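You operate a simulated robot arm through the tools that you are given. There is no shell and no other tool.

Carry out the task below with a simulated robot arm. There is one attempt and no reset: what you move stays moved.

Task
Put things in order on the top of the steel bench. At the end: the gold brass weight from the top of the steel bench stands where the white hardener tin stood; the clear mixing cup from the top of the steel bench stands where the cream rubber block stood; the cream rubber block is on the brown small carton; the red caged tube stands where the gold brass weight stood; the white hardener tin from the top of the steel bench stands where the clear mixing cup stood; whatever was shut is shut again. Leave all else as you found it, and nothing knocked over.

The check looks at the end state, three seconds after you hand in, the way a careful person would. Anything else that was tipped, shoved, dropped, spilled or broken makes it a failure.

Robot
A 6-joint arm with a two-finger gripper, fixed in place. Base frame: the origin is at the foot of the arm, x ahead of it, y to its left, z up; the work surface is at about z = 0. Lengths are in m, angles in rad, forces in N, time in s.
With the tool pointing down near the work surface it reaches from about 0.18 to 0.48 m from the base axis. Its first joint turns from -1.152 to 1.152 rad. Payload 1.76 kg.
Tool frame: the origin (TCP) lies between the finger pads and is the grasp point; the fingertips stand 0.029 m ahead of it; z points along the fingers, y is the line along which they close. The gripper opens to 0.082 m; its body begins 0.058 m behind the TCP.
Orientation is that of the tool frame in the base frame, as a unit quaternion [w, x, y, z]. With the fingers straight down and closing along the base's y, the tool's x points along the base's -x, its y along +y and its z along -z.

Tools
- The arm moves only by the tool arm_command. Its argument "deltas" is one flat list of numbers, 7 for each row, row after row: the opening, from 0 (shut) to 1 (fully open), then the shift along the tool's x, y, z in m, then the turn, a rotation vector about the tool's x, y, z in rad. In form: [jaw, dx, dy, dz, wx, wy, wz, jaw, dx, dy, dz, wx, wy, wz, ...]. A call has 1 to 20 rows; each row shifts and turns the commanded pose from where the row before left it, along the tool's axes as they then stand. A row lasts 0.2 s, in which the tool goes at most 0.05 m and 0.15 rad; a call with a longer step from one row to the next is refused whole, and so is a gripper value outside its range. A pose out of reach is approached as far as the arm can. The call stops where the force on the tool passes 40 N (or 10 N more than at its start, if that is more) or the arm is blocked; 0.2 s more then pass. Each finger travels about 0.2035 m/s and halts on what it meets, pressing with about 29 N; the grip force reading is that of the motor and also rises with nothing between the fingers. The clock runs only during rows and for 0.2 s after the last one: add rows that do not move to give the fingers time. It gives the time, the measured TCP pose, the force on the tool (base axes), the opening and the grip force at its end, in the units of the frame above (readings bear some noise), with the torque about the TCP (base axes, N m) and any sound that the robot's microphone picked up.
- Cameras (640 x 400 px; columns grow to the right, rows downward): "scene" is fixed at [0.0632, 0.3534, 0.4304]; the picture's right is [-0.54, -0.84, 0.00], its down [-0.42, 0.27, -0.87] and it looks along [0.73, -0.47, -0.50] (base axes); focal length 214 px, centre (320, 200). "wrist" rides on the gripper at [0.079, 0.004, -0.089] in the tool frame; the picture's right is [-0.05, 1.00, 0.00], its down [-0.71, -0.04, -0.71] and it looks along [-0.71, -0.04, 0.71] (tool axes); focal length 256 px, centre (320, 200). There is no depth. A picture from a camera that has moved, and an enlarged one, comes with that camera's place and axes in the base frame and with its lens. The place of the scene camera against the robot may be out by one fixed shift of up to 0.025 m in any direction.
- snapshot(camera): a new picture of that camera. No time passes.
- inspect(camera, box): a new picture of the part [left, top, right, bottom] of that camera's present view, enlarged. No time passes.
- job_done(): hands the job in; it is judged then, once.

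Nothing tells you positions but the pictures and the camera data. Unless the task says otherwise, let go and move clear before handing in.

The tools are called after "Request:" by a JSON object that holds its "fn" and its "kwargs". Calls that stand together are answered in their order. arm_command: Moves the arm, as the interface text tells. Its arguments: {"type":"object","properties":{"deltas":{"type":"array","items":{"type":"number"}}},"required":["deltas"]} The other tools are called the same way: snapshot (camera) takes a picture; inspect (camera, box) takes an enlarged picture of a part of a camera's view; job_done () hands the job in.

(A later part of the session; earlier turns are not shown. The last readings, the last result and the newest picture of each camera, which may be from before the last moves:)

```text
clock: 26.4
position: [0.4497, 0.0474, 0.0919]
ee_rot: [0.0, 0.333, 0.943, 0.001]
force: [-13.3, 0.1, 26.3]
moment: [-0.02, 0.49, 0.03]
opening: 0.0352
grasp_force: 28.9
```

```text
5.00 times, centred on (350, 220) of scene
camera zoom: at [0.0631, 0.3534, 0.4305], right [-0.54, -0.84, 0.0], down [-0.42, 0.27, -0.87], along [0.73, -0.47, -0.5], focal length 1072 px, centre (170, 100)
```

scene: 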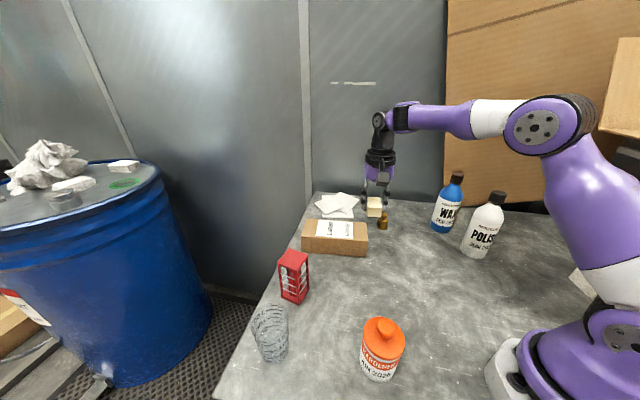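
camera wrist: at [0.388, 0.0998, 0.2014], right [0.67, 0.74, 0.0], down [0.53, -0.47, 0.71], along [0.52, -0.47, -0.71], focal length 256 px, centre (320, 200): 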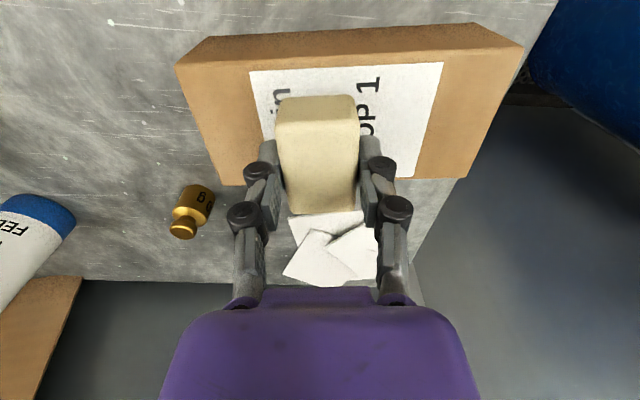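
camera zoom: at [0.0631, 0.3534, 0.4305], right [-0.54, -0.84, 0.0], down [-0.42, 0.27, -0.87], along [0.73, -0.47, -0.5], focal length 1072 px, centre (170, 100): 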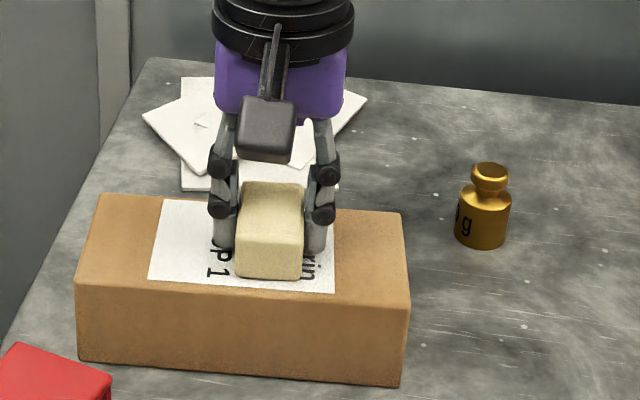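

I've touched the carton top at TCP z≈0.092. I'll ease up 1 mm, open gradually, then rise.

Request:
{"fn": "arm_command", "kwargs": {"deltas": [0.36, 0, 0, -0.0012, 0, 0, 0, 0.4, 0, 0, 0, 0, 0, 0, 0.45, 0, 0, 0, 0, 0, 0, 0.52, 0, 0, 0, 0, 0, 0, 0.62, 0, 0, 0, 0, 0, 0, 0.62, 0, 0, 0, 0, 0, 0]}}

Request:
{"fn": "inspect", "kwargs": {"camera": "scene", "box": [310, 180, 390, 260]}}

Request:
{"fn": "snapshot", "kwargs": {"camera": "wrist"}}

```text
clock: 27.8
position: [0.4484, 0.0472, 0.0919]
ee_rot: [0.001, 0.333, 0.943, 0.001]
force: [-0.7, 0.3, 0.3]
moment: [-0.02, 0.05, 0.0]
opening: 0.0507
grasp_force: 0.1
```

```text
5.00 times, centred on (350, 220) of scene
camera zoom: at [0.0632, 0.3534, 0.4304], right [-0.54, -0.84, 0.0], down [-0.42, 0.27, -0.87], along [0.73, -0.47, -0.5], focal length 1072 px, centre (170, 100)
```

zoom: 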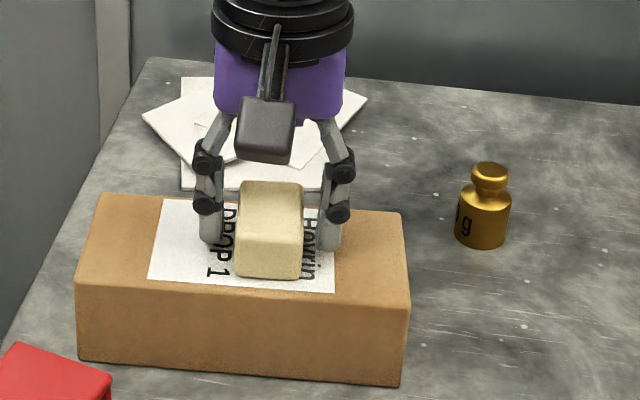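

```text
taken
camera wrist: at [0.3887, 0.1003, 0.1816], right [0.67, 0.74, 0.0], down [0.53, -0.47, 0.71], along [0.53, -0.47, -0.71], focal length 256 px, centre (320, 200)
```

wrist: 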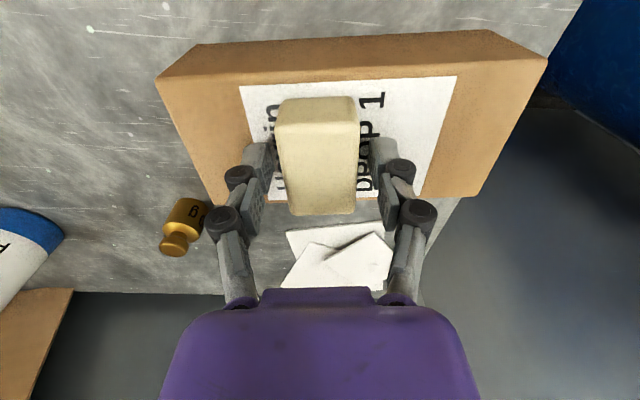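

The block rests squarely on the carton and is released. Next I rise and head for the clear cup, watching from above first.

Request:
{"fn": "arm_command", "kwargs": {"deltas": [0.62, 0, 0, -0.01, 0, 0, 0, 0.7, 0, 0, -0.03, 0, 0, 0, 1, 0, 0, -0.045, 0, 0, 0, 1, 0, 0, -0.045, 0, 0, 0, 1, 0.0375, 0.007, 0, 0, 0, -0.0, 1, 0.0375, 0.007, 0, 0, 0, 0, 1, 0.0375, 0.007, 0, 0, 0, 0, 1, 0.0375, 0.007, 0, 0, 0, 0, 1, 0.0375, 0.007, 0, 0, 0, 0, 1, 0.0375, 0.007, 0, 0, 0, 0, 1, 0.0375, 0.007, 0, 0, 0, 0, 1, 0.0375, 0.007, 0, 0, 0, 0, 1, 0, 0, 0, 0, 0, 0]}}

Request:
{"fn": "arm_command", "kwargs": {"deltas": [1, 0, 0, 0, 0, 0, -0.148, 1, 0, 0, 0, 0, 0, -0.148, 1, 0, 0, 0, 0, 0, -0.148, 1, 0, 0, 0, 0, 0, -0.148, 1, 0, 0, 0, 0, 0, -0.148, 1, 0, 0, 0, 0, 0, -0.148, 1, 0, 0, 0, 0, 0, -0.148, 1, 0, 0, 0, 0, 0, -0.148, 1, 0, 0, 0, 0, 0, -0.148, 1, 0, 0, 0, 0, 0, -0.148, 1, 0, 0, 0, 0, 0, 0]}}

Request:
{"fn": "snapshot", "kwargs": {"camera": "wrist"}}

Request:
{"fn": "snapshot", "kwargs": {"camera": "scene"}}

```text
clock: 30.6
position: [0.2359, 0.2773, 0.2202]
ee_rot: [-0.001, 0.334, 0.943, 0.001]
force: [-0.2, -1.0, 0.5]
moment: [0.03, 0.0, 0.04]
opening: 0.082
grasp_force: 0.1
out of reach, approached as far as the arm can: row 4
```

```text
clock: 33.0
position: [0.2371, 0.2781, 0.2179]
ee_rot: [0.001, -0.391, 0.921, 0.001]
force: [-0.5, 0.7, -0.4]
moment: [-0.01, 0.01, -0.04]
opening: 0.0819
grasp_force: 0.1
```

```text
taken
camera wrist: at [0.1792, 0.2232, 0.3068], right [-0.68, 0.73, 0.0], down [0.52, 0.48, 0.71], along [0.52, 0.48, -0.71], focal length 256 px, centre (320, 200)
```

wrist: 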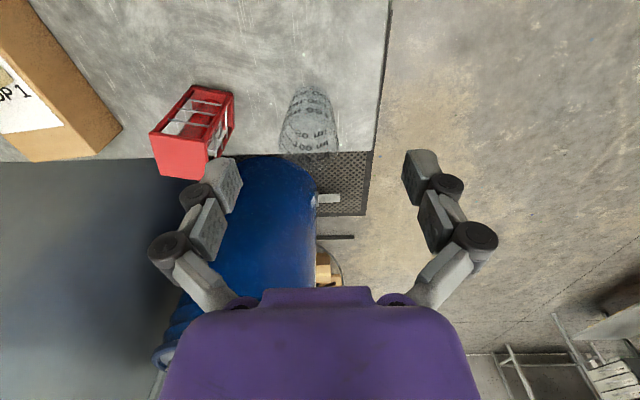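

```text
taken
```

scene: 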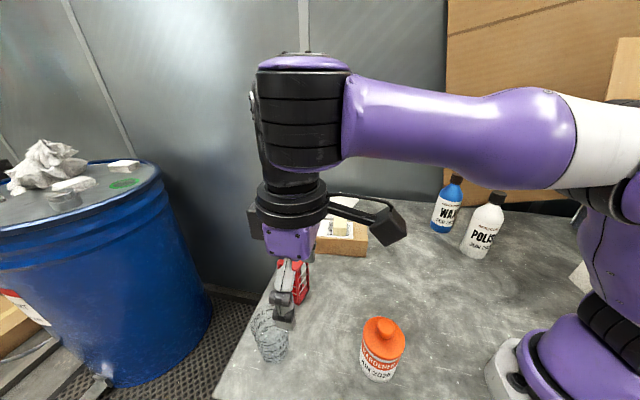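

I'm now near the cup with the tool at ψ≈0.80. I'll zoom in on the cup, and on the tin from the scene camera.

Request:
{"fn": "inspect", "kwargs": {"camera": "wrist", "box": [250, 60, 370, 180]}}

Request:
{"fn": "inspect", "kwargs": {"camera": "wrist", "box": [130, 60, 270, 190]}}

Request:
{"fn": "inspect", "kwargs": {"camera": "scene", "box": [240, 300, 300, 370]}}

```text
3.33 times, centred on (310, 120) of wrist
camera zoom: at [0.1792, 0.2232, 0.3068], right [-0.68, 0.73, 0.0], down [0.52, 0.48, 0.71], along [0.52, 0.48, -0.71], focal length 853 px, centre (353, 467)
```

zoom: 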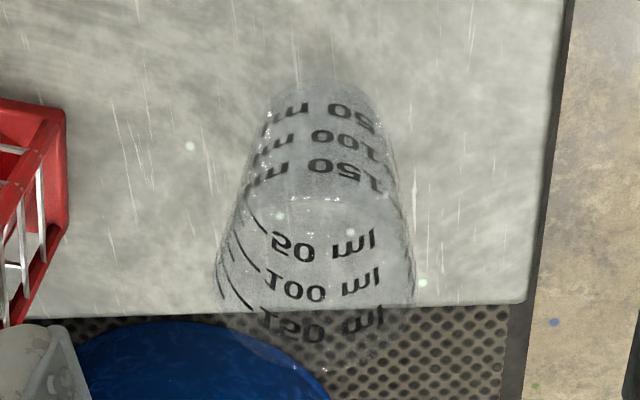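

```text
3.08 times, centred on (200, 125) of wrist
camera zoom: at [0.1792, 0.2232, 0.3068], right [-0.68, 0.73, 0.0], down [0.52, 0.48, 0.71], along [0.52, 0.48, -0.71], focal length 788 px, centre (689, 431)
```

zoom: 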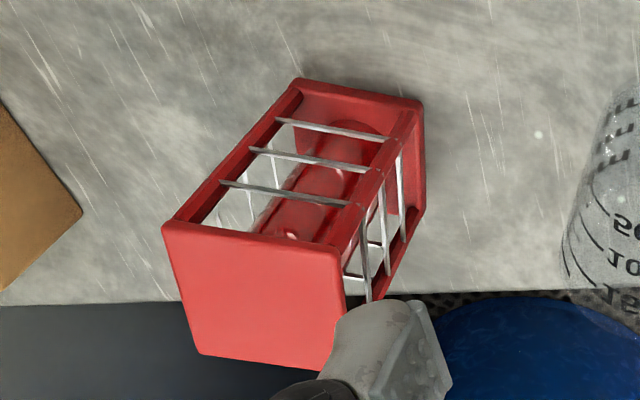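

```text
5.71 times, centred on (270, 335) of scene
camera zoom: at [0.0632, 0.3534, 0.4304], right [-0.54, -0.84, 0.0], down [-0.42, 0.27, -0.87], along [0.73, -0.47, -0.5], focal length 1226 px, centre (606, -571)
```

zoom: 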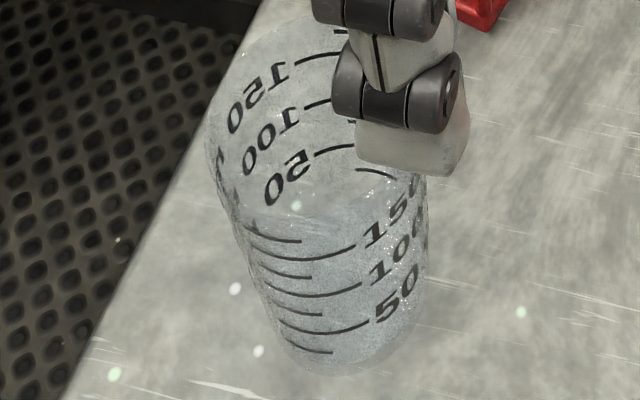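

The cup comes out at about (0.284, 0.308), roughly 0.043 across the base, 0.057 across the rim and about 0.095 tall. The tube is at about (0.375, 0.227). I'll move over the cup for a more direct measurement.

Request:
{"fn": "arm_command", "kwargs": {"deltas": [1, -0.018, -0.0043, 0.01, 0, 0, 0, 1, -0.018, -0.0043, 0.01, 0, 0, 0, 1, -0.018, -0.0043, 0.015, 0, 0, 0, 1, 0, 0, 0.01, 0, 0, 0, 1, 0, 0, 0, 0, 0, 0]}}

Request:
{"fn": "snapshot", "kwargs": {"camera": "wrist"}}

Request:
{"fn": "inspect", "kwargs": {"camera": "wrist", "box": [220, 20, 420, 220]}}

Request:
{"fn": "inspect", "kwargs": {"camera": "scene", "box": [220, 250, 340, 390]}}

```text
clock: 34.2
position: [0.2838, 0.3069, 0.1724]
ee_rot: [0.0, -0.389, 0.921, 0.001]
force: [0.6, -0.6, 0.2]
moment: [-0.03, -0.01, 0.0]
opening: 0.0819
grasp_force: 0.1
```

```text
taken
camera wrist: at [0.2251, 0.252, 0.2608], right [-0.68, 0.73, 0.0], down [0.52, 0.48, 0.71], along [0.52, 0.48, -0.71], focal length 256 px, centre (320, 200)
```

wrist: 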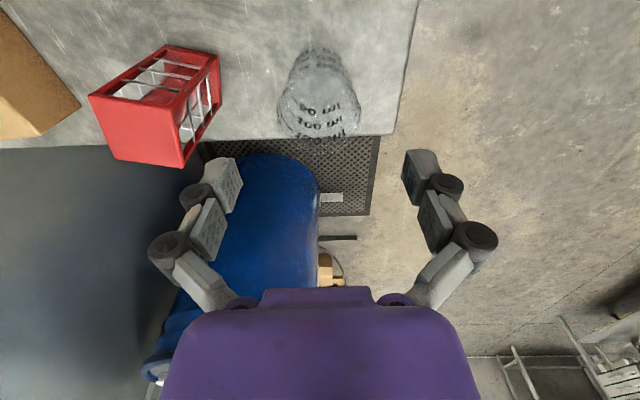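

```text
2.00 times, centred on (320, 120) of wrist
camera zoom: at [0.2251, 0.252, 0.2608], right [-0.68, 0.73, 0.0], down [0.52, 0.48, 0.71], along [0.52, 0.48, -0.71], focal length 512 px, centre (320, 360)
```

zoom: 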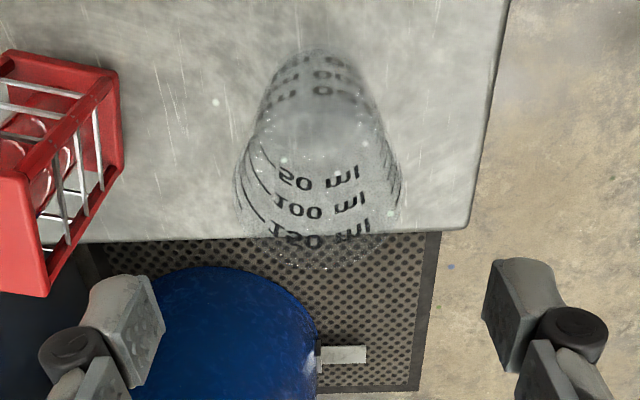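

```text
2.86 times, centred on (280, 320) of scene
camera zoom: at [0.0632, 0.3534, 0.4304], right [-0.54, -0.84, 0.0], down [-0.42, 0.27, -0.87], along [0.73, -0.47, -0.5], focal length 613 px, centre (434, -143)
```

zoom: 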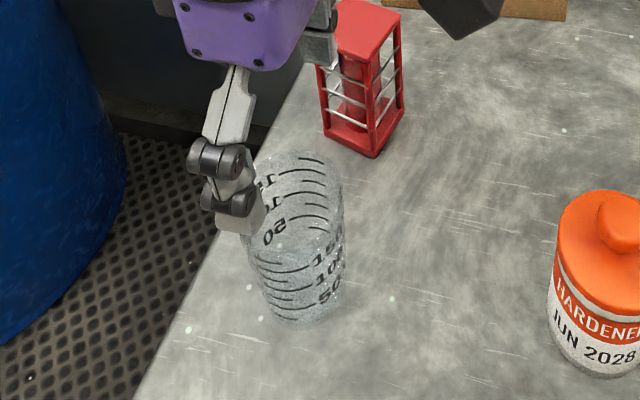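

The cup centre checks out at about (0.286, 0.308), within 2–3 mm of the TCP, and the open fingers clear the red tube by about 2 cm. I'll descend around the cup to TCP z≈0.06 and look before closing.

Request:
{"fn": "arm_command", "kwargs": {"deltas": [1, -0.0021, -0.0007, 0.02, 0, 0, 0, 1, 0, 0, 0.025, 0, 0, 0, 1, 0, 0, 0.025, 0, 0, 0, 1, 0, 0, 0.022, 0, 0, 0, 1, 0, 0, 0.02, 0, 0, 0, 1, 0, 0, 0, 0, 0, 0]}}

Request:
{"fn": "snapshot", "kwargs": {"camera": "wrist"}}

Request:
{"fn": "inspect", "kwargs": {"camera": "scene", "box": [220, 250, 340, 390]}}

```text
clock: 35.6
position: [0.2984, 0.319, 0.0627]
ee_rot: [-0.001, -0.39, 0.921, 0.001]
force: [-0.3, 0.5, -0.2]
moment: [0.02, 0.03, 0.02]
opening: 0.0819
grasp_force: 0.1
out of reach, approached as far as the arm can: row 3, 4
```

```text
taken
camera wrist: at [0.2389, 0.2651, 0.1528], right [-0.68, 0.73, 0.0], down [0.52, 0.48, 0.71], along [0.52, 0.48, -0.71], focal length 256 px, centre (320, 200)
```

wrist: 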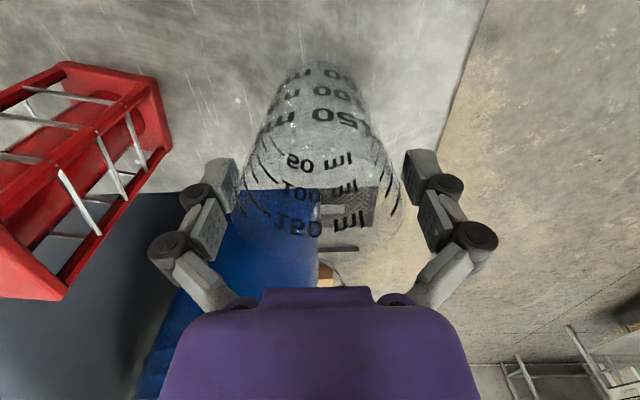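

```text
2.86 times, centred on (280, 320) of scene
camera zoom: at [0.0632, 0.3534, 0.4304], right [-0.54, -0.84, 0.0], down [-0.42, 0.27, -0.87], along [0.73, -0.47, -0.5], focal length 613 px, centre (434, -143)
```

zoom: 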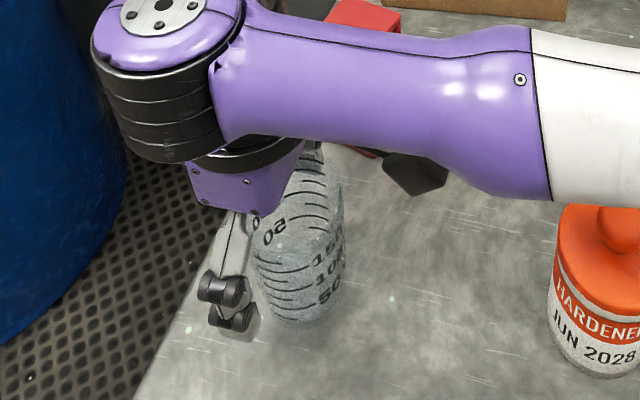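

The arm was pushed outward by a reach limit on the way down, so the TCP is now at (0.298, 0.319). The cup looks untouched but sits off-centre along the fingers. I'll shift back toward the base by 16 mm.

Request:
{"fn": "arm_command", "kwargs": {"deltas": [1, 0.004, 0, 0, 0, 0, 0, 1, 0.006, 0, 0, 0, 0, 0, 1, 0.004, 0, 0, 0, 0, 0, 1, 0, 0, 0, 0, 0, 0]}}

Request:
{"fn": "snapshot", "kwargs": {"camera": "wrist"}}

Request:
{"fn": "inspect", "kwargs": {"camera": "scene", "box": [220, 250, 340, 390]}}

```text
clock: 36.6
position: [0.2972, 0.3197, 0.0651]
ee_rot: [0.0, -0.39, 0.921, 0.001]
force: [-1.1, -1.1, -0.8]
moment: [0.06, 0.03, 0.04]
opening: 0.0819
grasp_force: 0.0
out of reach, approached as far as the arm can: row 1, 2, 3
```

```text
taken
camera wrist: at [0.2388, 0.2652, 0.153], right [-0.68, 0.73, 0.0], down [0.52, 0.48, 0.71], along [0.52, 0.48, -0.71], focal length 256 px, centre (320, 200)
```

wrist: 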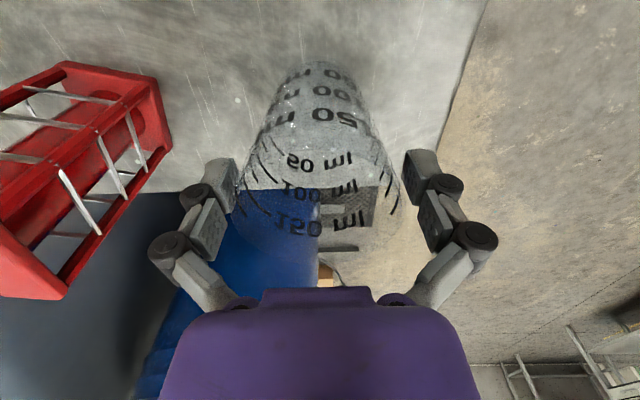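

```text
2.86 times, centred on (280, 320) of scene
camera zoom: at [0.0632, 0.3534, 0.4304], right [-0.54, -0.84, 0.0], down [-0.42, 0.27, -0.87], along [0.73, -0.47, -0.5], focal length 613 px, centre (434, -143)
```

zoom: 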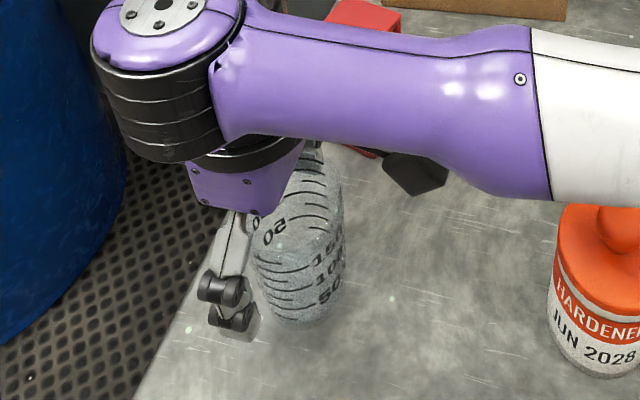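

Moving inward is refused from this arm posture even though the radius should be reachable. I'll look at the whole arm to see which joint is limiting.

Request:
{"fn": "snapshot", "kwargs": {"camera": "scene"}}

```text
taken
```

scene: 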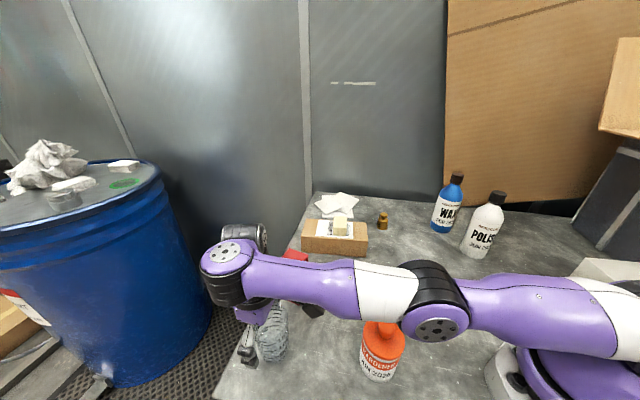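

The elbow has dropped below the shoulder line, an elbow-down posture, and that's what limits the reach. It also brings the elbow close above the tin. I'll back straight up away from the cup and check the arm's posture.

Request:
{"fn": "arm_command", "kwargs": {"deltas": [1, 0, 0, -0.015, 0, 0, 0, 1, 0, 0, -0.02, 0, 0, 0, 1, 0, 0, -0.02, 0, 0, 0, 1, 0, 0, -0.02, 0, 0, 0, 1, 0, 0, 0, 0, 0, 0]}}

Request:
{"fn": "snapshot", "kwargs": {"camera": "scene"}}

Request:
{"fn": "snapshot", "kwargs": {"camera": "wrist"}}

```text
clock: 37.8
position: [0.2979, 0.3211, 0.1402]
ee_rot: [-0.001, -0.39, 0.921, 0.001]
force: [0.1, -0.6, 0.5]
moment: [0.03, 0.0, 0.01]
opening: 0.082
grasp_force: 0.0
```

```text
taken
```

scene: 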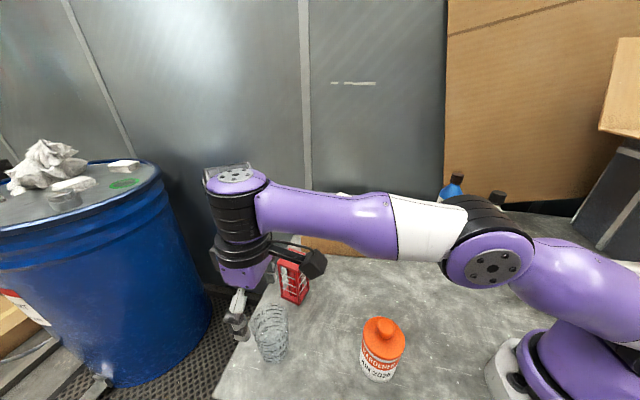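

```text
taken
camera wrist: at [0.2395, 0.2655, 0.2293], right [-0.68, 0.73, 0.0], down [0.52, 0.48, 0.71], along [0.52, 0.48, -0.71], focal length 256 px, centre (320, 200)
```

wrist: 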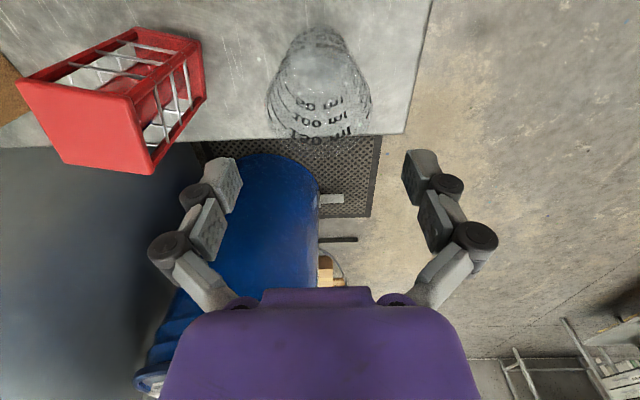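

The elbow now lies off to the side of the tool's direction, at about 66° azimuth. That means joint 1 may be at its limit, with the wrist offset sideways. I'll zoom in to understand the wrist.

Request:
{"fn": "inspect", "kwargs": {"camera": "scene", "box": [180, 150, 360, 370]}}

Request:
{"fn": "inspect", "kwargs": {"camera": "scene", "box": [340, 160, 640, 400]}}

```text
1.82 times, centred on (270, 260) of scene
camera zoom: at [0.0632, 0.3534, 0.4304], right [-0.54, -0.84, 0.0], down [-0.42, 0.27, -0.87], along [0.73, -0.47, -0.5], focal length 390 px, centre (411, 91)
```

zoom: 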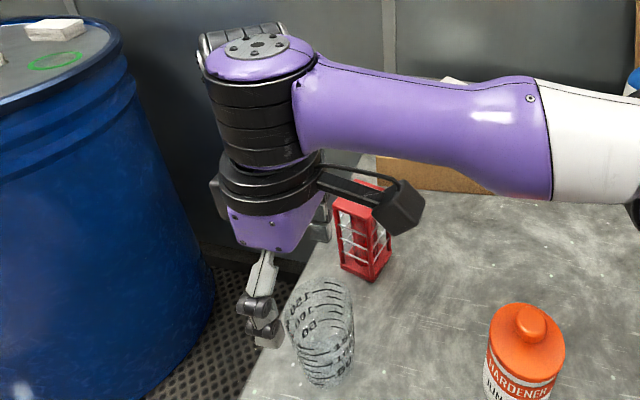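

```text
1.67 times, centred on (490, 280) of scene
camera zoom: at [0.0632, 0.3534, 0.4304], right [-0.54, -0.84, 0.0], down [-0.42, 0.27, -0.87], along [0.73, -0.47, -0.5], focal length 358 px, centre (37, 67)
```

zoom: 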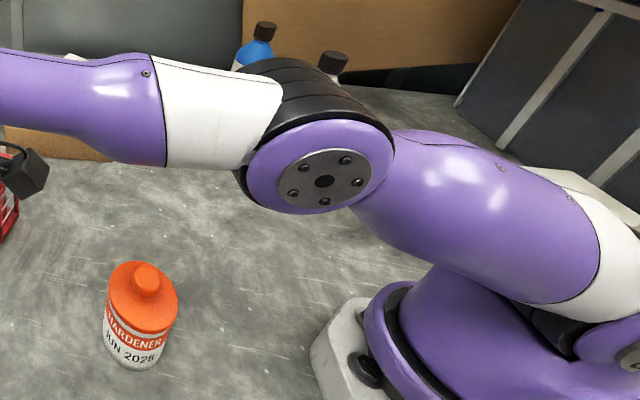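

I can't identify the limiting joint for certain from the picture. I'll test by moving inward at this height, where nothing can be touched, then watch how the arm behaves.

Request:
{"fn": "arm_command", "kwargs": {"deltas": [1, 0.005, 0, -0.01, 0, 0, 0, 1, 0.006, 0, -0.01, 0, 0, 0, 1, 0.006, 0, -0.01, 0, 0, 0, 1, 0, 0, 0, 0, 0, 0]}}

Request:
{"fn": "snapshot", "kwargs": {"camera": "scene"}}

```text
clock: 38.8
position: [0.2871, 0.3071, 0.169]
ee_rot: [0.001, -0.39, 0.921, 0.001]
force: [-0.7, -0.3, -0.8]
moment: [-0.02, -0.01, 0.02]
opening: 0.0822
grasp_force: 0.0
```

```text
taken
```

scene: 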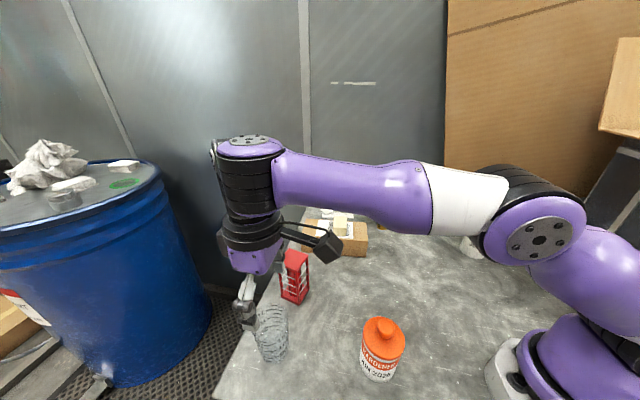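

At this height the pose is reachable again, so the limit probably comes from how far the wrist is turned. The cup is round, so I'll turn the tool back to ψ≈0, like the poses that worked, and look at the arm again.

Request:
{"fn": "arm_command", "kwargs": {"deltas": [1, 0, 0, -0.005, 0, 0, 0.13, 1, 0, 0, -0.005, 0, 0, 0.13, 1, 0, 0, 0, 0, 0, 0.14, 1, 0, 0, 0, 0, 0, 0.14, 1, 0, 0, 0, 0, 0, 0.13, 1, 0, 0, 0, 0, 0, 0.13, 1, 0, 0, 0, 0, 0, 0]}}

Request:
{"fn": "snapshot", "kwargs": {"camera": "scene"}}

Request:
{"fn": "snapshot", "kwargs": {"camera": "wrist"}}

```text
clock: 40.4
position: [0.2863, 0.3061, 0.1794]
ee_rot: [0.0, 0.001, 1.0, 0.001]
force: [-0.4, 0.4, 0.0]
moment: [0.0, 0.01, -0.02]
opening: 0.0819
grasp_force: 0.1
```

```text
taken
```

scene: 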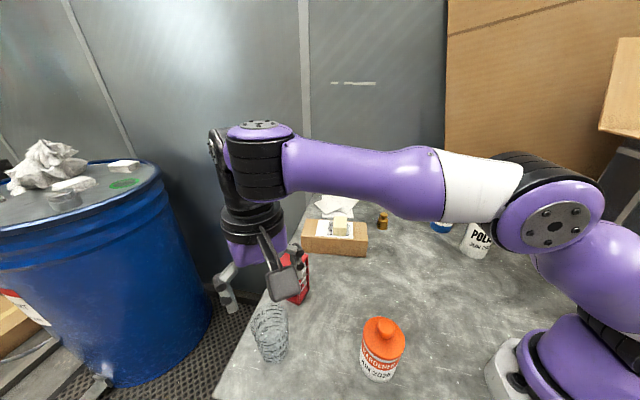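

```text
taken
camera wrist: at [0.2062, 0.3107, 0.2685], right [0.05, 1.0, 0.0], down [0.71, -0.04, 0.71], along [0.71, -0.04, -0.71], focal length 256 px, centre (320, 200)
```

wrist: 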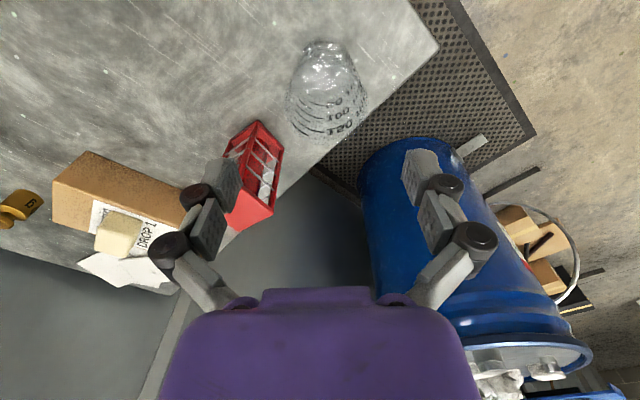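

The TCP is over the cup at ψ≈0 with the jaws closing along y, and the tube is clear of the fingers. I'll descend in short stages, checking each one for the reach warning before the fingers are level with the rim.

Request:
{"fn": "arm_command", "kwargs": {"deltas": [1, 0, 0.001, 0.015, 0, 0, 0, 1, 0, 0, 0.015, 0, 0, 0, 1, 0, 0, 0.01, 0, 0, 0, 1, 0, 0, 0.005, 0, 0, 0, 1, 0, 0, 0, 0, 0, 0]}}

Request:
{"fn": "snapshot", "kwargs": {"camera": "wrist"}}

Request:
{"fn": "snapshot", "kwargs": {"camera": "scene"}}

```text
clock: 41.6
position: [0.2871, 0.3077, 0.1356]
ee_rot: [0.0, 0.0, 1.0, 0.001]
force: [0.3, 0.3, 0.1]
moment: [-0.01, -0.03, -0.01]
opening: 0.0821
grasp_force: 0.1
```

```text
taken
camera wrist: at [0.2069, 0.3121, 0.2233], right [0.05, 1.0, 0.0], down [0.71, -0.04, 0.71], along [0.71, -0.04, -0.71], focal length 256 px, centre (320, 200)
```

wrist: 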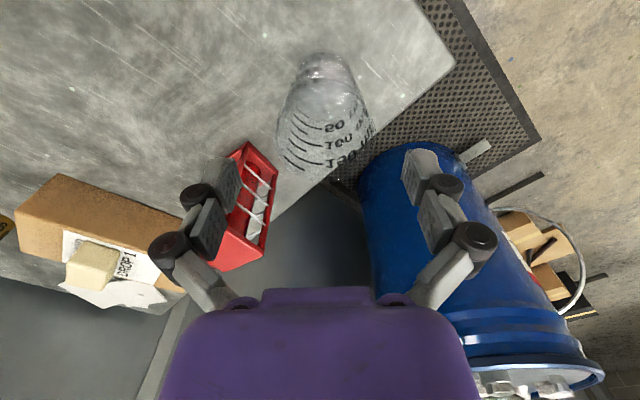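

```text
taken
```

scene: 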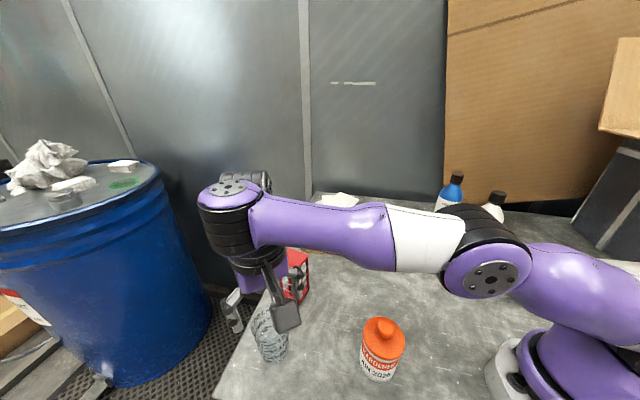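

The elbow is getting lower as the hand goes down. I'll continue in 1 cm steps and see exactly where a limit appears.

Request:
{"fn": "arm_command", "kwargs": {"deltas": [1, 0, 0, 0.008, 0, 0, 0, 1, 0, 0, 0, 0, 0, 0]}}

Request:
{"fn": "arm_command", "kwargs": {"deltas": [1, 0, 0, 0.008, 0, 0, 0, 1, 0, 0, 0, 0, 0, 0]}}

Request:
{"fn": "snapshot", "kwargs": {"camera": "wrist"}}

Request:
{"fn": "snapshot", "kwargs": {"camera": "scene"}}

```text
clock: 42.2
position: [0.286, 0.3089, 0.1254]
ee_rot: [-0.001, 0.0, 1.0, 0.001]
force: [0.6, -0.1, 0.4]
moment: [0.04, -0.01, 0.01]
opening: 0.082
grasp_force: 0.1
```

```text
clock: 42.8
position: [0.2891, 0.31, 0.12]
ee_rot: [-0.001, 0.0, 1.0, 0.0]
force: [-0.6, 0.3, 0.7]
moment: [0.03, -0.03, -0.04]
opening: 0.082
grasp_force: 0.0
```

```text
taken
camera wrist: at [0.2084, 0.3143, 0.2081], right [0.05, 1.0, 0.0], down [0.71, -0.04, 0.71], along [0.7, -0.04, -0.71], focal length 256 px, centre (320, 200)
```

wrist: 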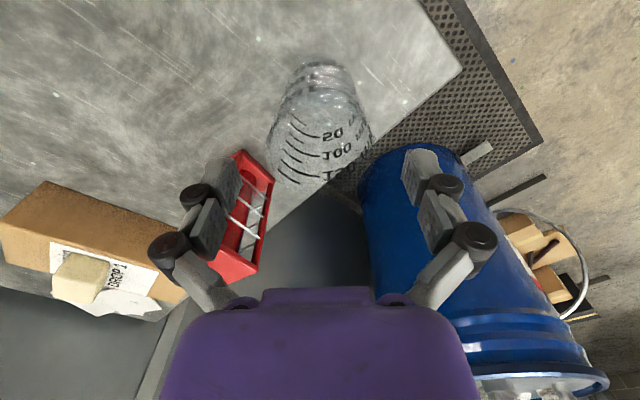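

```text
taken
```

scene: 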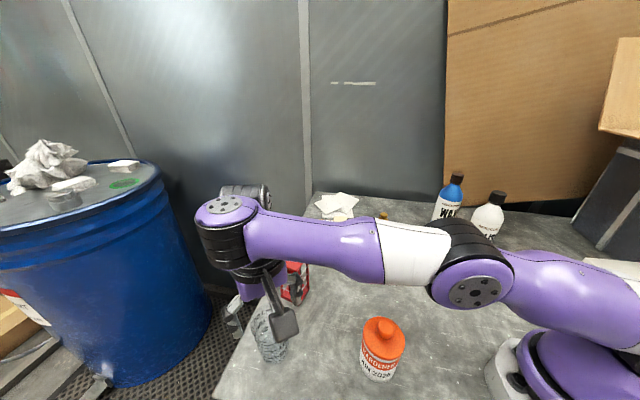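

I think the wrist is in a singular branch: the forearm is forced horizontal and the wrist yaw is folded sideways. I'll rise clear and tilt the tool tip outward to unfold it. Then I'll come back to vertical at a smaller radius, so the forearm slopes down again as it did before.

Request:
{"fn": "arm_command", "kwargs": {"deltas": [1, 0, 0, -0.02, 0, 0, 0, 1, 0, 0, -0.03, 0, 0, 0, 1, 0, 0, -0.03, 0, 0, 0, 1, 0, 0, 0, 0, 0, 0]}}

Request:
{"fn": "arm_command", "kwargs": {"deltas": [1, 0, 0, 0, -0.08, -0.075, 0, 1, 0, 0, 0, -0.08, -0.075, 0, 1, 0, 0, 0, -0.08, -0.075, 0, 1, 0, 0, 0, 0, 0, 0]}}

Request:
{"fn": "snapshot", "kwargs": {"camera": "scene"}}

```text
clock: 43.8
position: [0.2865, 0.3068, 0.1983]
ee_rot: [-0.001, 0.0, 1.0, 0.001]
force: [0.0, 0.0, -0.3]
moment: [-0.01, -0.03, -0.03]
opening: 0.0819
grasp_force: 0.0
```

```text
clock: 44.8
position: [0.3058, 0.3244, 0.2112]
ee_rot: [0.09, 0.0, 0.991, 0.098]
force: [-0.5, -0.1, -0.1]
moment: [0.04, -0.03, 0.03]
opening: 0.0817
grasp_force: 0.2
out of reach, approached as far as the arm can: row 1, 3
```

```text
taken
```

scene: 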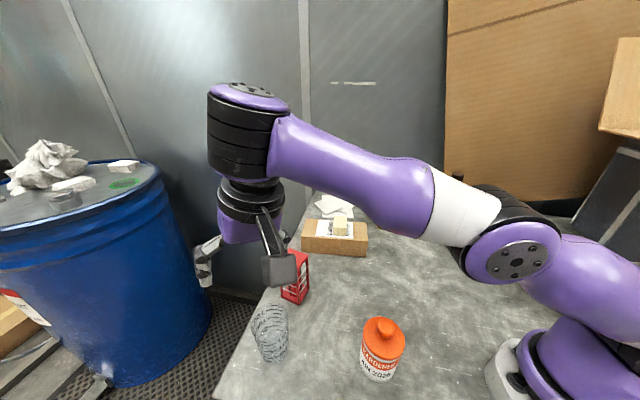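

That tilt was taken up by the forearm rising, not by the wrist, so it's the wrong way. I'll undo the tilt and look at the wrist closely.

Request:
{"fn": "arm_command", "kwargs": {"deltas": [1, 0, 0, 0, 0.08, 0.075, 0, 1, 0, 0, 0, 0.08, 0.075, 0, 1, 0, 0, 0, 0.03, 0.03, 0, 1, 0, 0, 0, 0, 0, 0]}}

Request:
{"fn": "inspect", "kwargs": {"camera": "scene", "box": [180, 80, 340, 330]}}

Request:
{"fn": "snapshot", "kwargs": {"camera": "scene"}}

```text
clock: 45.8
position: [0.3058, 0.3308, 0.2111]
ee_rot: [0.01, -0.002, 0.999, 0.03]
force: [0.3, 0.1, 0.4]
moment: [-0.04, 0.02, 0.02]
opening: 0.0817
grasp_force: 0.1
out of reach, approached as far as the arm can: row 2
```

```text
1.60 times, centred on (260, 205) of scene
camera zoom: at [0.0632, 0.3534, 0.4304], right [-0.54, -0.84, 0.0], down [-0.42, 0.27, -0.87], along [0.73, -0.47, -0.5], focal length 343 px, centre (416, 192)
```

zoom: 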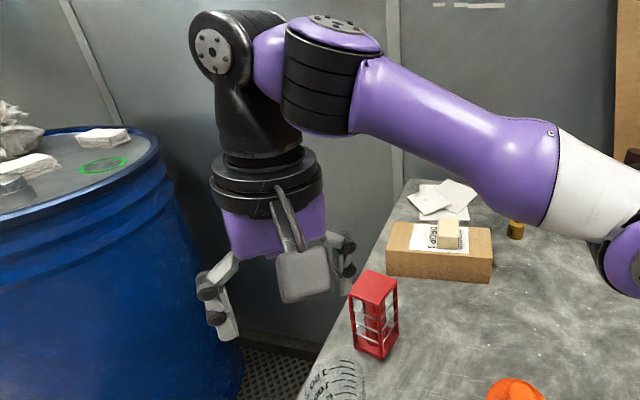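

```text
taken
```

scene: 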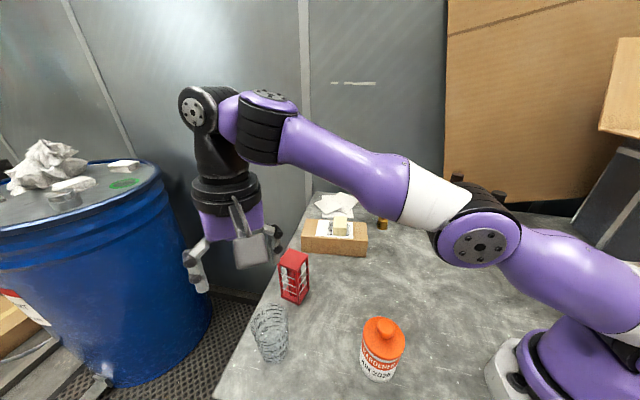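

Now the wrist is unfolded: the dark pitch joint sits straight out along the forearm. From here I'll move purely radially inward, with no turning, so the wrist stays straight and the forearm goes back to sloping down.

Request:
{"fn": "arm_command", "kwargs": {"deltas": [1, 0.0136, -0.0147, 0, 0, 0, 0, 1, 0.0136, -0.0147, 0, 0, 0, 0, 1, 0.0136, -0.0147, 0, 0, 0, 0, 1, 0.0136, -0.0147, 0, 0, 0, 0, 1, 0.0136, -0.0147, 0, 0, 0, 0, 1, 0.0136, -0.0147, 0, 0, 0, 0, 1, 0, 0, 0, 0, 0, 0]}}

Request:
{"fn": "snapshot", "kwargs": {"camera": "scene"}}

```text
clock: 47.4
position: [0.2437, 0.2611, 0.2353]
ee_rot: [0.009, -0.002, 0.999, 0.03]
force: [-0.2, -0.5, -0.2]
moment: [0.0, -0.01, 0.01]
opening: 0.0822
grasp_force: 0.1
out of reach, approached as far as the arm can: row 4, 5, 6
```

```text
taken
```

scene: 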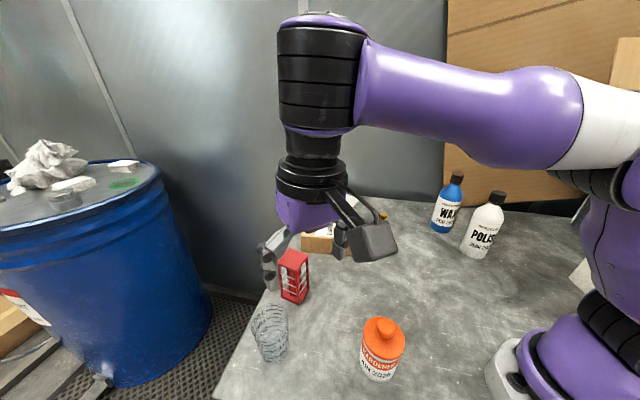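

The wrist folded sideways again at the singular crossing. To get through cleanly I'll tilt the tool tip toward the side the wrist link now points, roughly base (0.84,-0.54), so the axes are no longer parallel. Then I'll swing that tilt round to outward. There's free space around the hand here.

Request:
{"fn": "arm_command", "kwargs": {"deltas": [1, 0, 0, 0, 0.0702, -0.109, 0, 1, 0, 0, 0, 0.0702, -0.109, 0, 1, 0, 0, 0, 0.0702, -0.109, 0, 1, 0, 0, 0, 0, 0, 0]}}

Request:
{"fn": "snapshot", "kwargs": {"camera": "scene"}}

```text
clock: 48.4
position: [0.2614, 0.2519, 0.2345]
ee_rot: [0.173, 0.005, 0.982, -0.073]
force: [0.2, 0.4, -0.2]
moment: [-0.01, -0.01, 0.03]
opening: 0.0818
grasp_force: 0.1
out of reach, approached as far as the arm can: row 3
```

```text
taken
```

scene: 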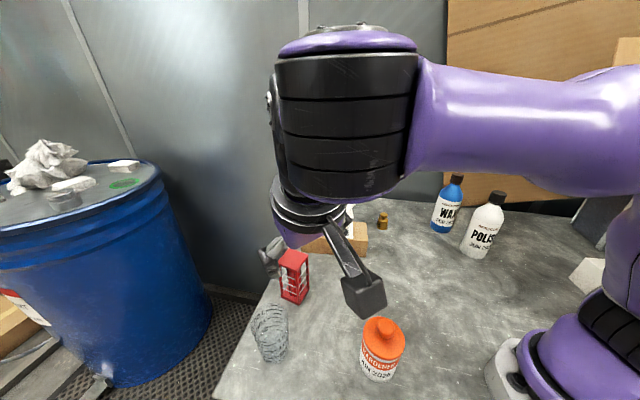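

The tilt is mostly achieved. Now I swing the tilt direction round to radially outward, so the wrist link lines up with the forearm.

Request:
{"fn": "arm_command", "kwargs": {"deltas": [1, 0, 0, 0, -0.1, -0.044, 0.02, 1, 0, 0, 0, -0.11, -0.011, 0.02, 1, 0, 0, 0, -0.108, 0.0235, 0.02, 1, 0, 0, 0, -0.095, 0.056, 0.02, 1, 0, 0, 0, -0.0733, 0.082, 0.02, 1, 0, 0, 0, 0, 0, 0]}}

Request:
{"fn": "snapshot", "kwargs": {"camera": "scene"}}

```text
clock: 49.8
position: [0.2604, 0.2521, 0.2342]
ee_rot: [0.117, -0.002, 0.978, 0.174]
force: [0.1, -0.6, 0.6]
moment: [-0.03, 0.0, 0.04]
opening: 0.0821
grasp_force: 0.1
```

```text
taken
```

scene: 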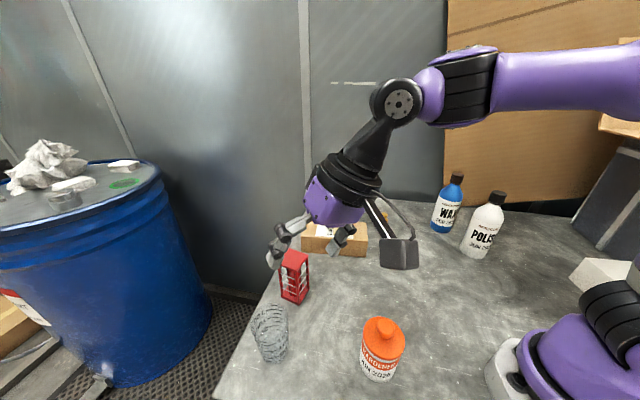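

The wrist is now properly unfolded, with the pitch joint in line with the forearm. I'll lower a little and bring the tool back to vertical here, with the forearm staying above.

Request:
{"fn": "arm_command", "kwargs": {"deltas": [1, 0.0052, -0.0077, 0.0206, 0, 0, 0, 1, 0.0052, -0.0077, 0.0206, 0, 0, 0, 1, 0, 0, 0, 0.117, 0.0786, 0.0013, 1, 0, 0, 0, 0.117, 0.0786, 0.0013, 1, 0, 0, 0, 0.117, 0.0786, 0.0013, 1, 0, 0, 0, 0, 0, 0]}}

Request:
{"fn": "snapshot", "kwargs": {"camera": "scene"}}

```text
clock: 51.2
position: [0.2608, 0.252, 0.1884]
ee_rot: [0.0, 0.001, 1.0, -0.001]
force: [-0.2, 0.7, -0.3]
moment: [0.01, 0.03, 0.0]
opening: 0.082
grasp_force: 0.0
```

```text
taken
```

scene: 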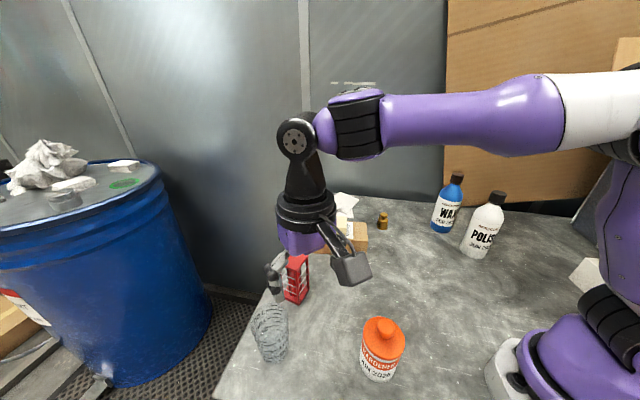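

The arm is back in its normal posture, vertical at ψ=0. I'll lower first and then move out over the cup, keeping low to stay away from that singular region.

Request:
{"fn": "arm_command", "kwargs": {"deltas": [1, 0, 0, 0.024, 0, 0, 0, 1, 0, 0, 0.024, 0, 0, 0, 1, -0.0085, 0.0187, 0, 0, 0, 0, 1, -0.0085, 0.0187, 0, 0, 0, 0, 1, -0.0085, 0.0187, 0, 0, 0, 0, 1, 0, 0, 0, 0, 0, 0]}}

Request:
{"fn": "snapshot", "kwargs": {"camera": "scene"}}

Request:
{"fn": "snapshot", "kwargs": {"camera": "wrist"}}

```text
clock: 52.6
position: [0.2885, 0.3086, 0.1396]
ee_rot: [0.0, 0.0, 1.0, 0.0]
force: [0.0, 0.4, 0.3]
moment: [-0.01, -0.01, 0.01]
opening: 0.0822
grasp_force: 0.1
```

```text
taken
```

scene: 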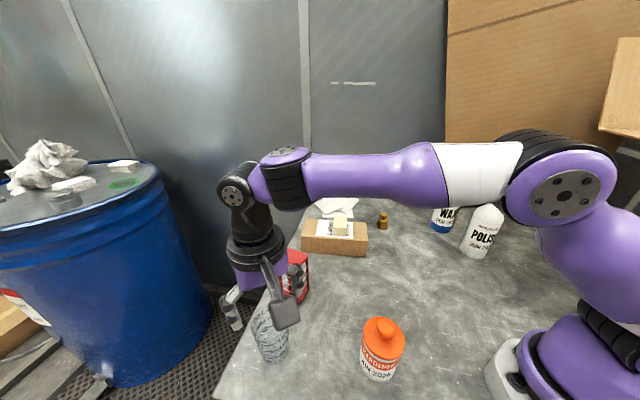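

```text
taken
camera wrist: at [0.2069, 0.3125, 0.2285], right [0.05, 1.0, 0.0], down [0.7, -0.04, 0.71], along [0.71, -0.04, -0.71], focal length 256 px, centre (320, 200)
```

wrist: 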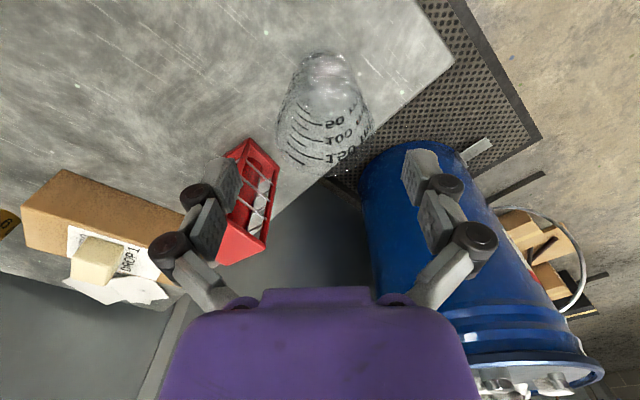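

The wrist stayed straight and no reach warning came. I'll zoom in to align with the cup before descending.

Request:
{"fn": "inspect", "kwargs": {"camera": "wrist", "box": [240, 30, 400, 190]}}

```text
2.50 times, centred on (320, 110) of wrist
camera zoom: at [0.2069, 0.3125, 0.2285], right [0.05, 1.0, 0.0], down [0.7, -0.04, 0.71], along [0.71, -0.04, -0.71], focal length 640 px, centre (320, 425)
```

zoom: 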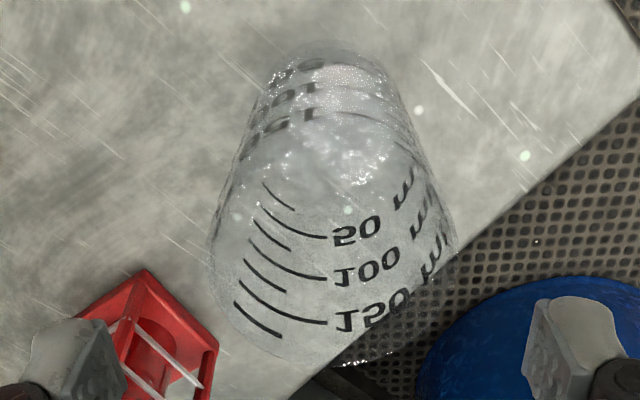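

The cup centre is about (0.284, 0.309), so the TCP is well placed. I'll descend in moderate steps to TCP z≈0.058.

Request:
{"fn": "arm_command", "kwargs": {"deltas": [1, 0.002, 0.001, 0.01, 0, 0, 0, 1, 0, 0, 0.012, 0, 0, 0, 1, 0, 0, 0, 0, 0, 0]}}

Request:
{"fn": "arm_command", "kwargs": {"deltas": [1, 0, 0, 0.015, 0, 0, 0, 1, 0, 0, 0.015, 0, 0, 0, 1, 0, 0, 0.015, 0, 0, 0, 1, 0, 0, 0.014, 0, 0, 0, 1, 0, 0, 0, 0, 0, 0]}}

Request:
{"fn": "snapshot", "kwargs": {"camera": "wrist"}}

Request:
{"fn": "snapshot", "kwargs": {"camera": "scene"}}

```text
clock: 53.4
position: [0.2833, 0.3094, 0.1184]
ee_rot: [0.0, 0.001, 1.0, -0.001]
force: [0.4, -0.6, 0.2]
moment: [0.0, 0.04, -0.01]
opening: 0.0822
grasp_force: 0.0
```

```text
clock: 54.6
position: [0.2841, 0.3073, 0.0594]
ee_rot: [0.002, 0.001, 1.0, 0.0]
force: [0.4, -0.4, -0.7]
moment: [-0.02, 0.0, 0.04]
opening: 0.0817
grasp_force: 0.1
```

```text
taken
camera wrist: at [0.2039, 0.3124, 0.148], right [0.05, 1.0, 0.0], down [0.7, -0.04, 0.71], along [0.71, -0.04, -0.71], focal length 256 px, centre (320, 200)
```

wrist: 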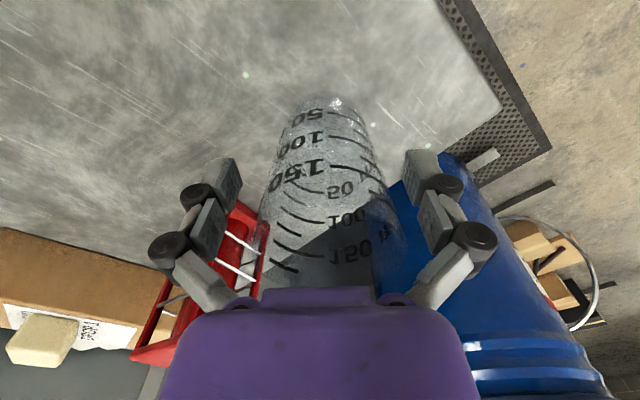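

```text
taken
```

scene: 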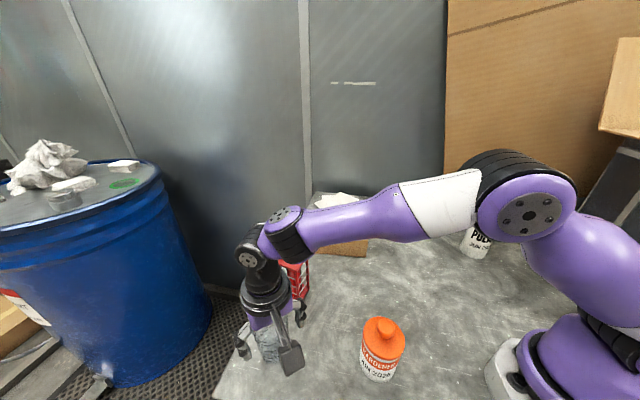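

The cup is squarely between the fingers. I'll close slowly.

Request:
{"fn": "arm_command", "kwargs": {"deltas": [0.85, 0, 0, 0, 0, 0, 0, 0.76, 0, 0, 0, 0, 0, 0, 0.72, 0, 0, 0, 0, 0, 0, 0.68, 0, 0, 0, 0, 0, 0, 0.65, 0, 0, 0, 0, 0, 0, 0.62, 0, 0, 0, 0, 0, 0, 0.6, 0, 0, 0, 0, 0, 0, 0.6, 0, 0, 0, 0, 0, 0]}}

Request:
{"fn": "snapshot", "kwargs": {"camera": "wrist"}}

```text
clock: 56.4
position: [0.285, 0.3085, 0.0583]
ee_rot: [0.001, 0.001, 1.0, 0.0]
force: [-0.7, 0.9, 6.5]
moment: [-0.09, -0.01, -0.04]
opening: 0.0523
grasp_force: 29.3
```

```text
taken
camera wrist: at [0.204, 0.3124, 0.1484], right [0.05, 1.0, 0.0], down [0.7, -0.04, 0.71], along [0.71, -0.04, -0.71], focal length 256 px, centre (320, 200)
```

wrist: 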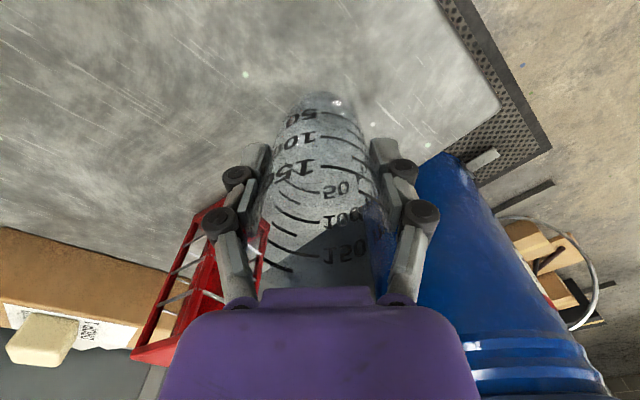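

It's gripped at 0.052. I'll lift gently and confirm the cup comes with it.

Request:
{"fn": "arm_command", "kwargs": {"deltas": [0.6, 0, 0, -0.004, 0, 0, 0, 0.6, 0, 0, -0.008, 0, 0, 0, 0.6, 0, 0, -0.01, 0, 0, 0, 0.6, 0, 0, 0, 0, 0, 0]}}

Request:
{"fn": "snapshot", "kwargs": {"camera": "wrist"}}

Request:
{"fn": "inspect", "kwargs": {"camera": "scene", "box": [220, 250, 340, 390]}}

```text
clock: 57.4
position: [0.2849, 0.308, 0.0813]
ee_rot: [0.001, 0.002, 1.0, -0.001]
force: [-0.7, -0.3, 0.0]
moment: [0.02, 0.01, 0.01]
opening: 0.0522
grasp_force: 28.7
```

```text
taken
camera wrist: at [0.2045, 0.3129, 0.1708], right [0.05, 1.0, 0.0], down [0.7, -0.04, 0.71], along [0.71, -0.04, -0.71], focal length 256 px, centre (320, 200)
```

wrist: 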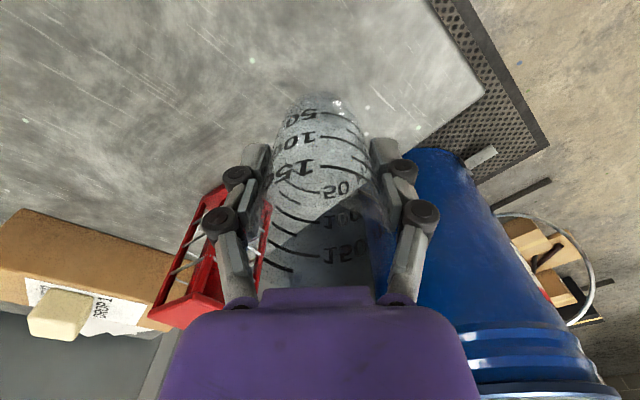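

```text
2.86 times, centred on (280, 320) of scene
camera zoom: at [0.0632, 0.3534, 0.4304], right [-0.54, -0.84, 0.0], down [-0.42, 0.27, -0.87], along [0.73, -0.47, -0.5], focal length 613 px, centre (434, -143)
```

zoom: 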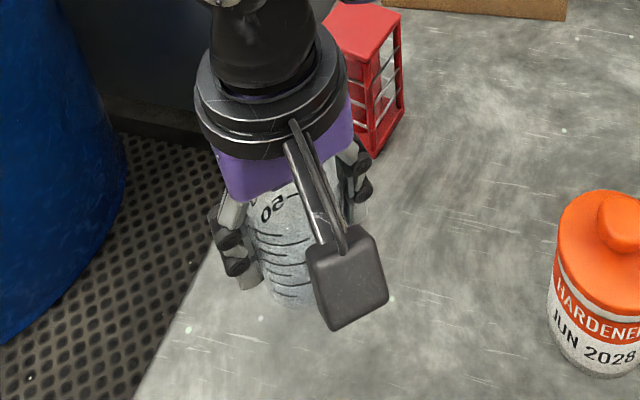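

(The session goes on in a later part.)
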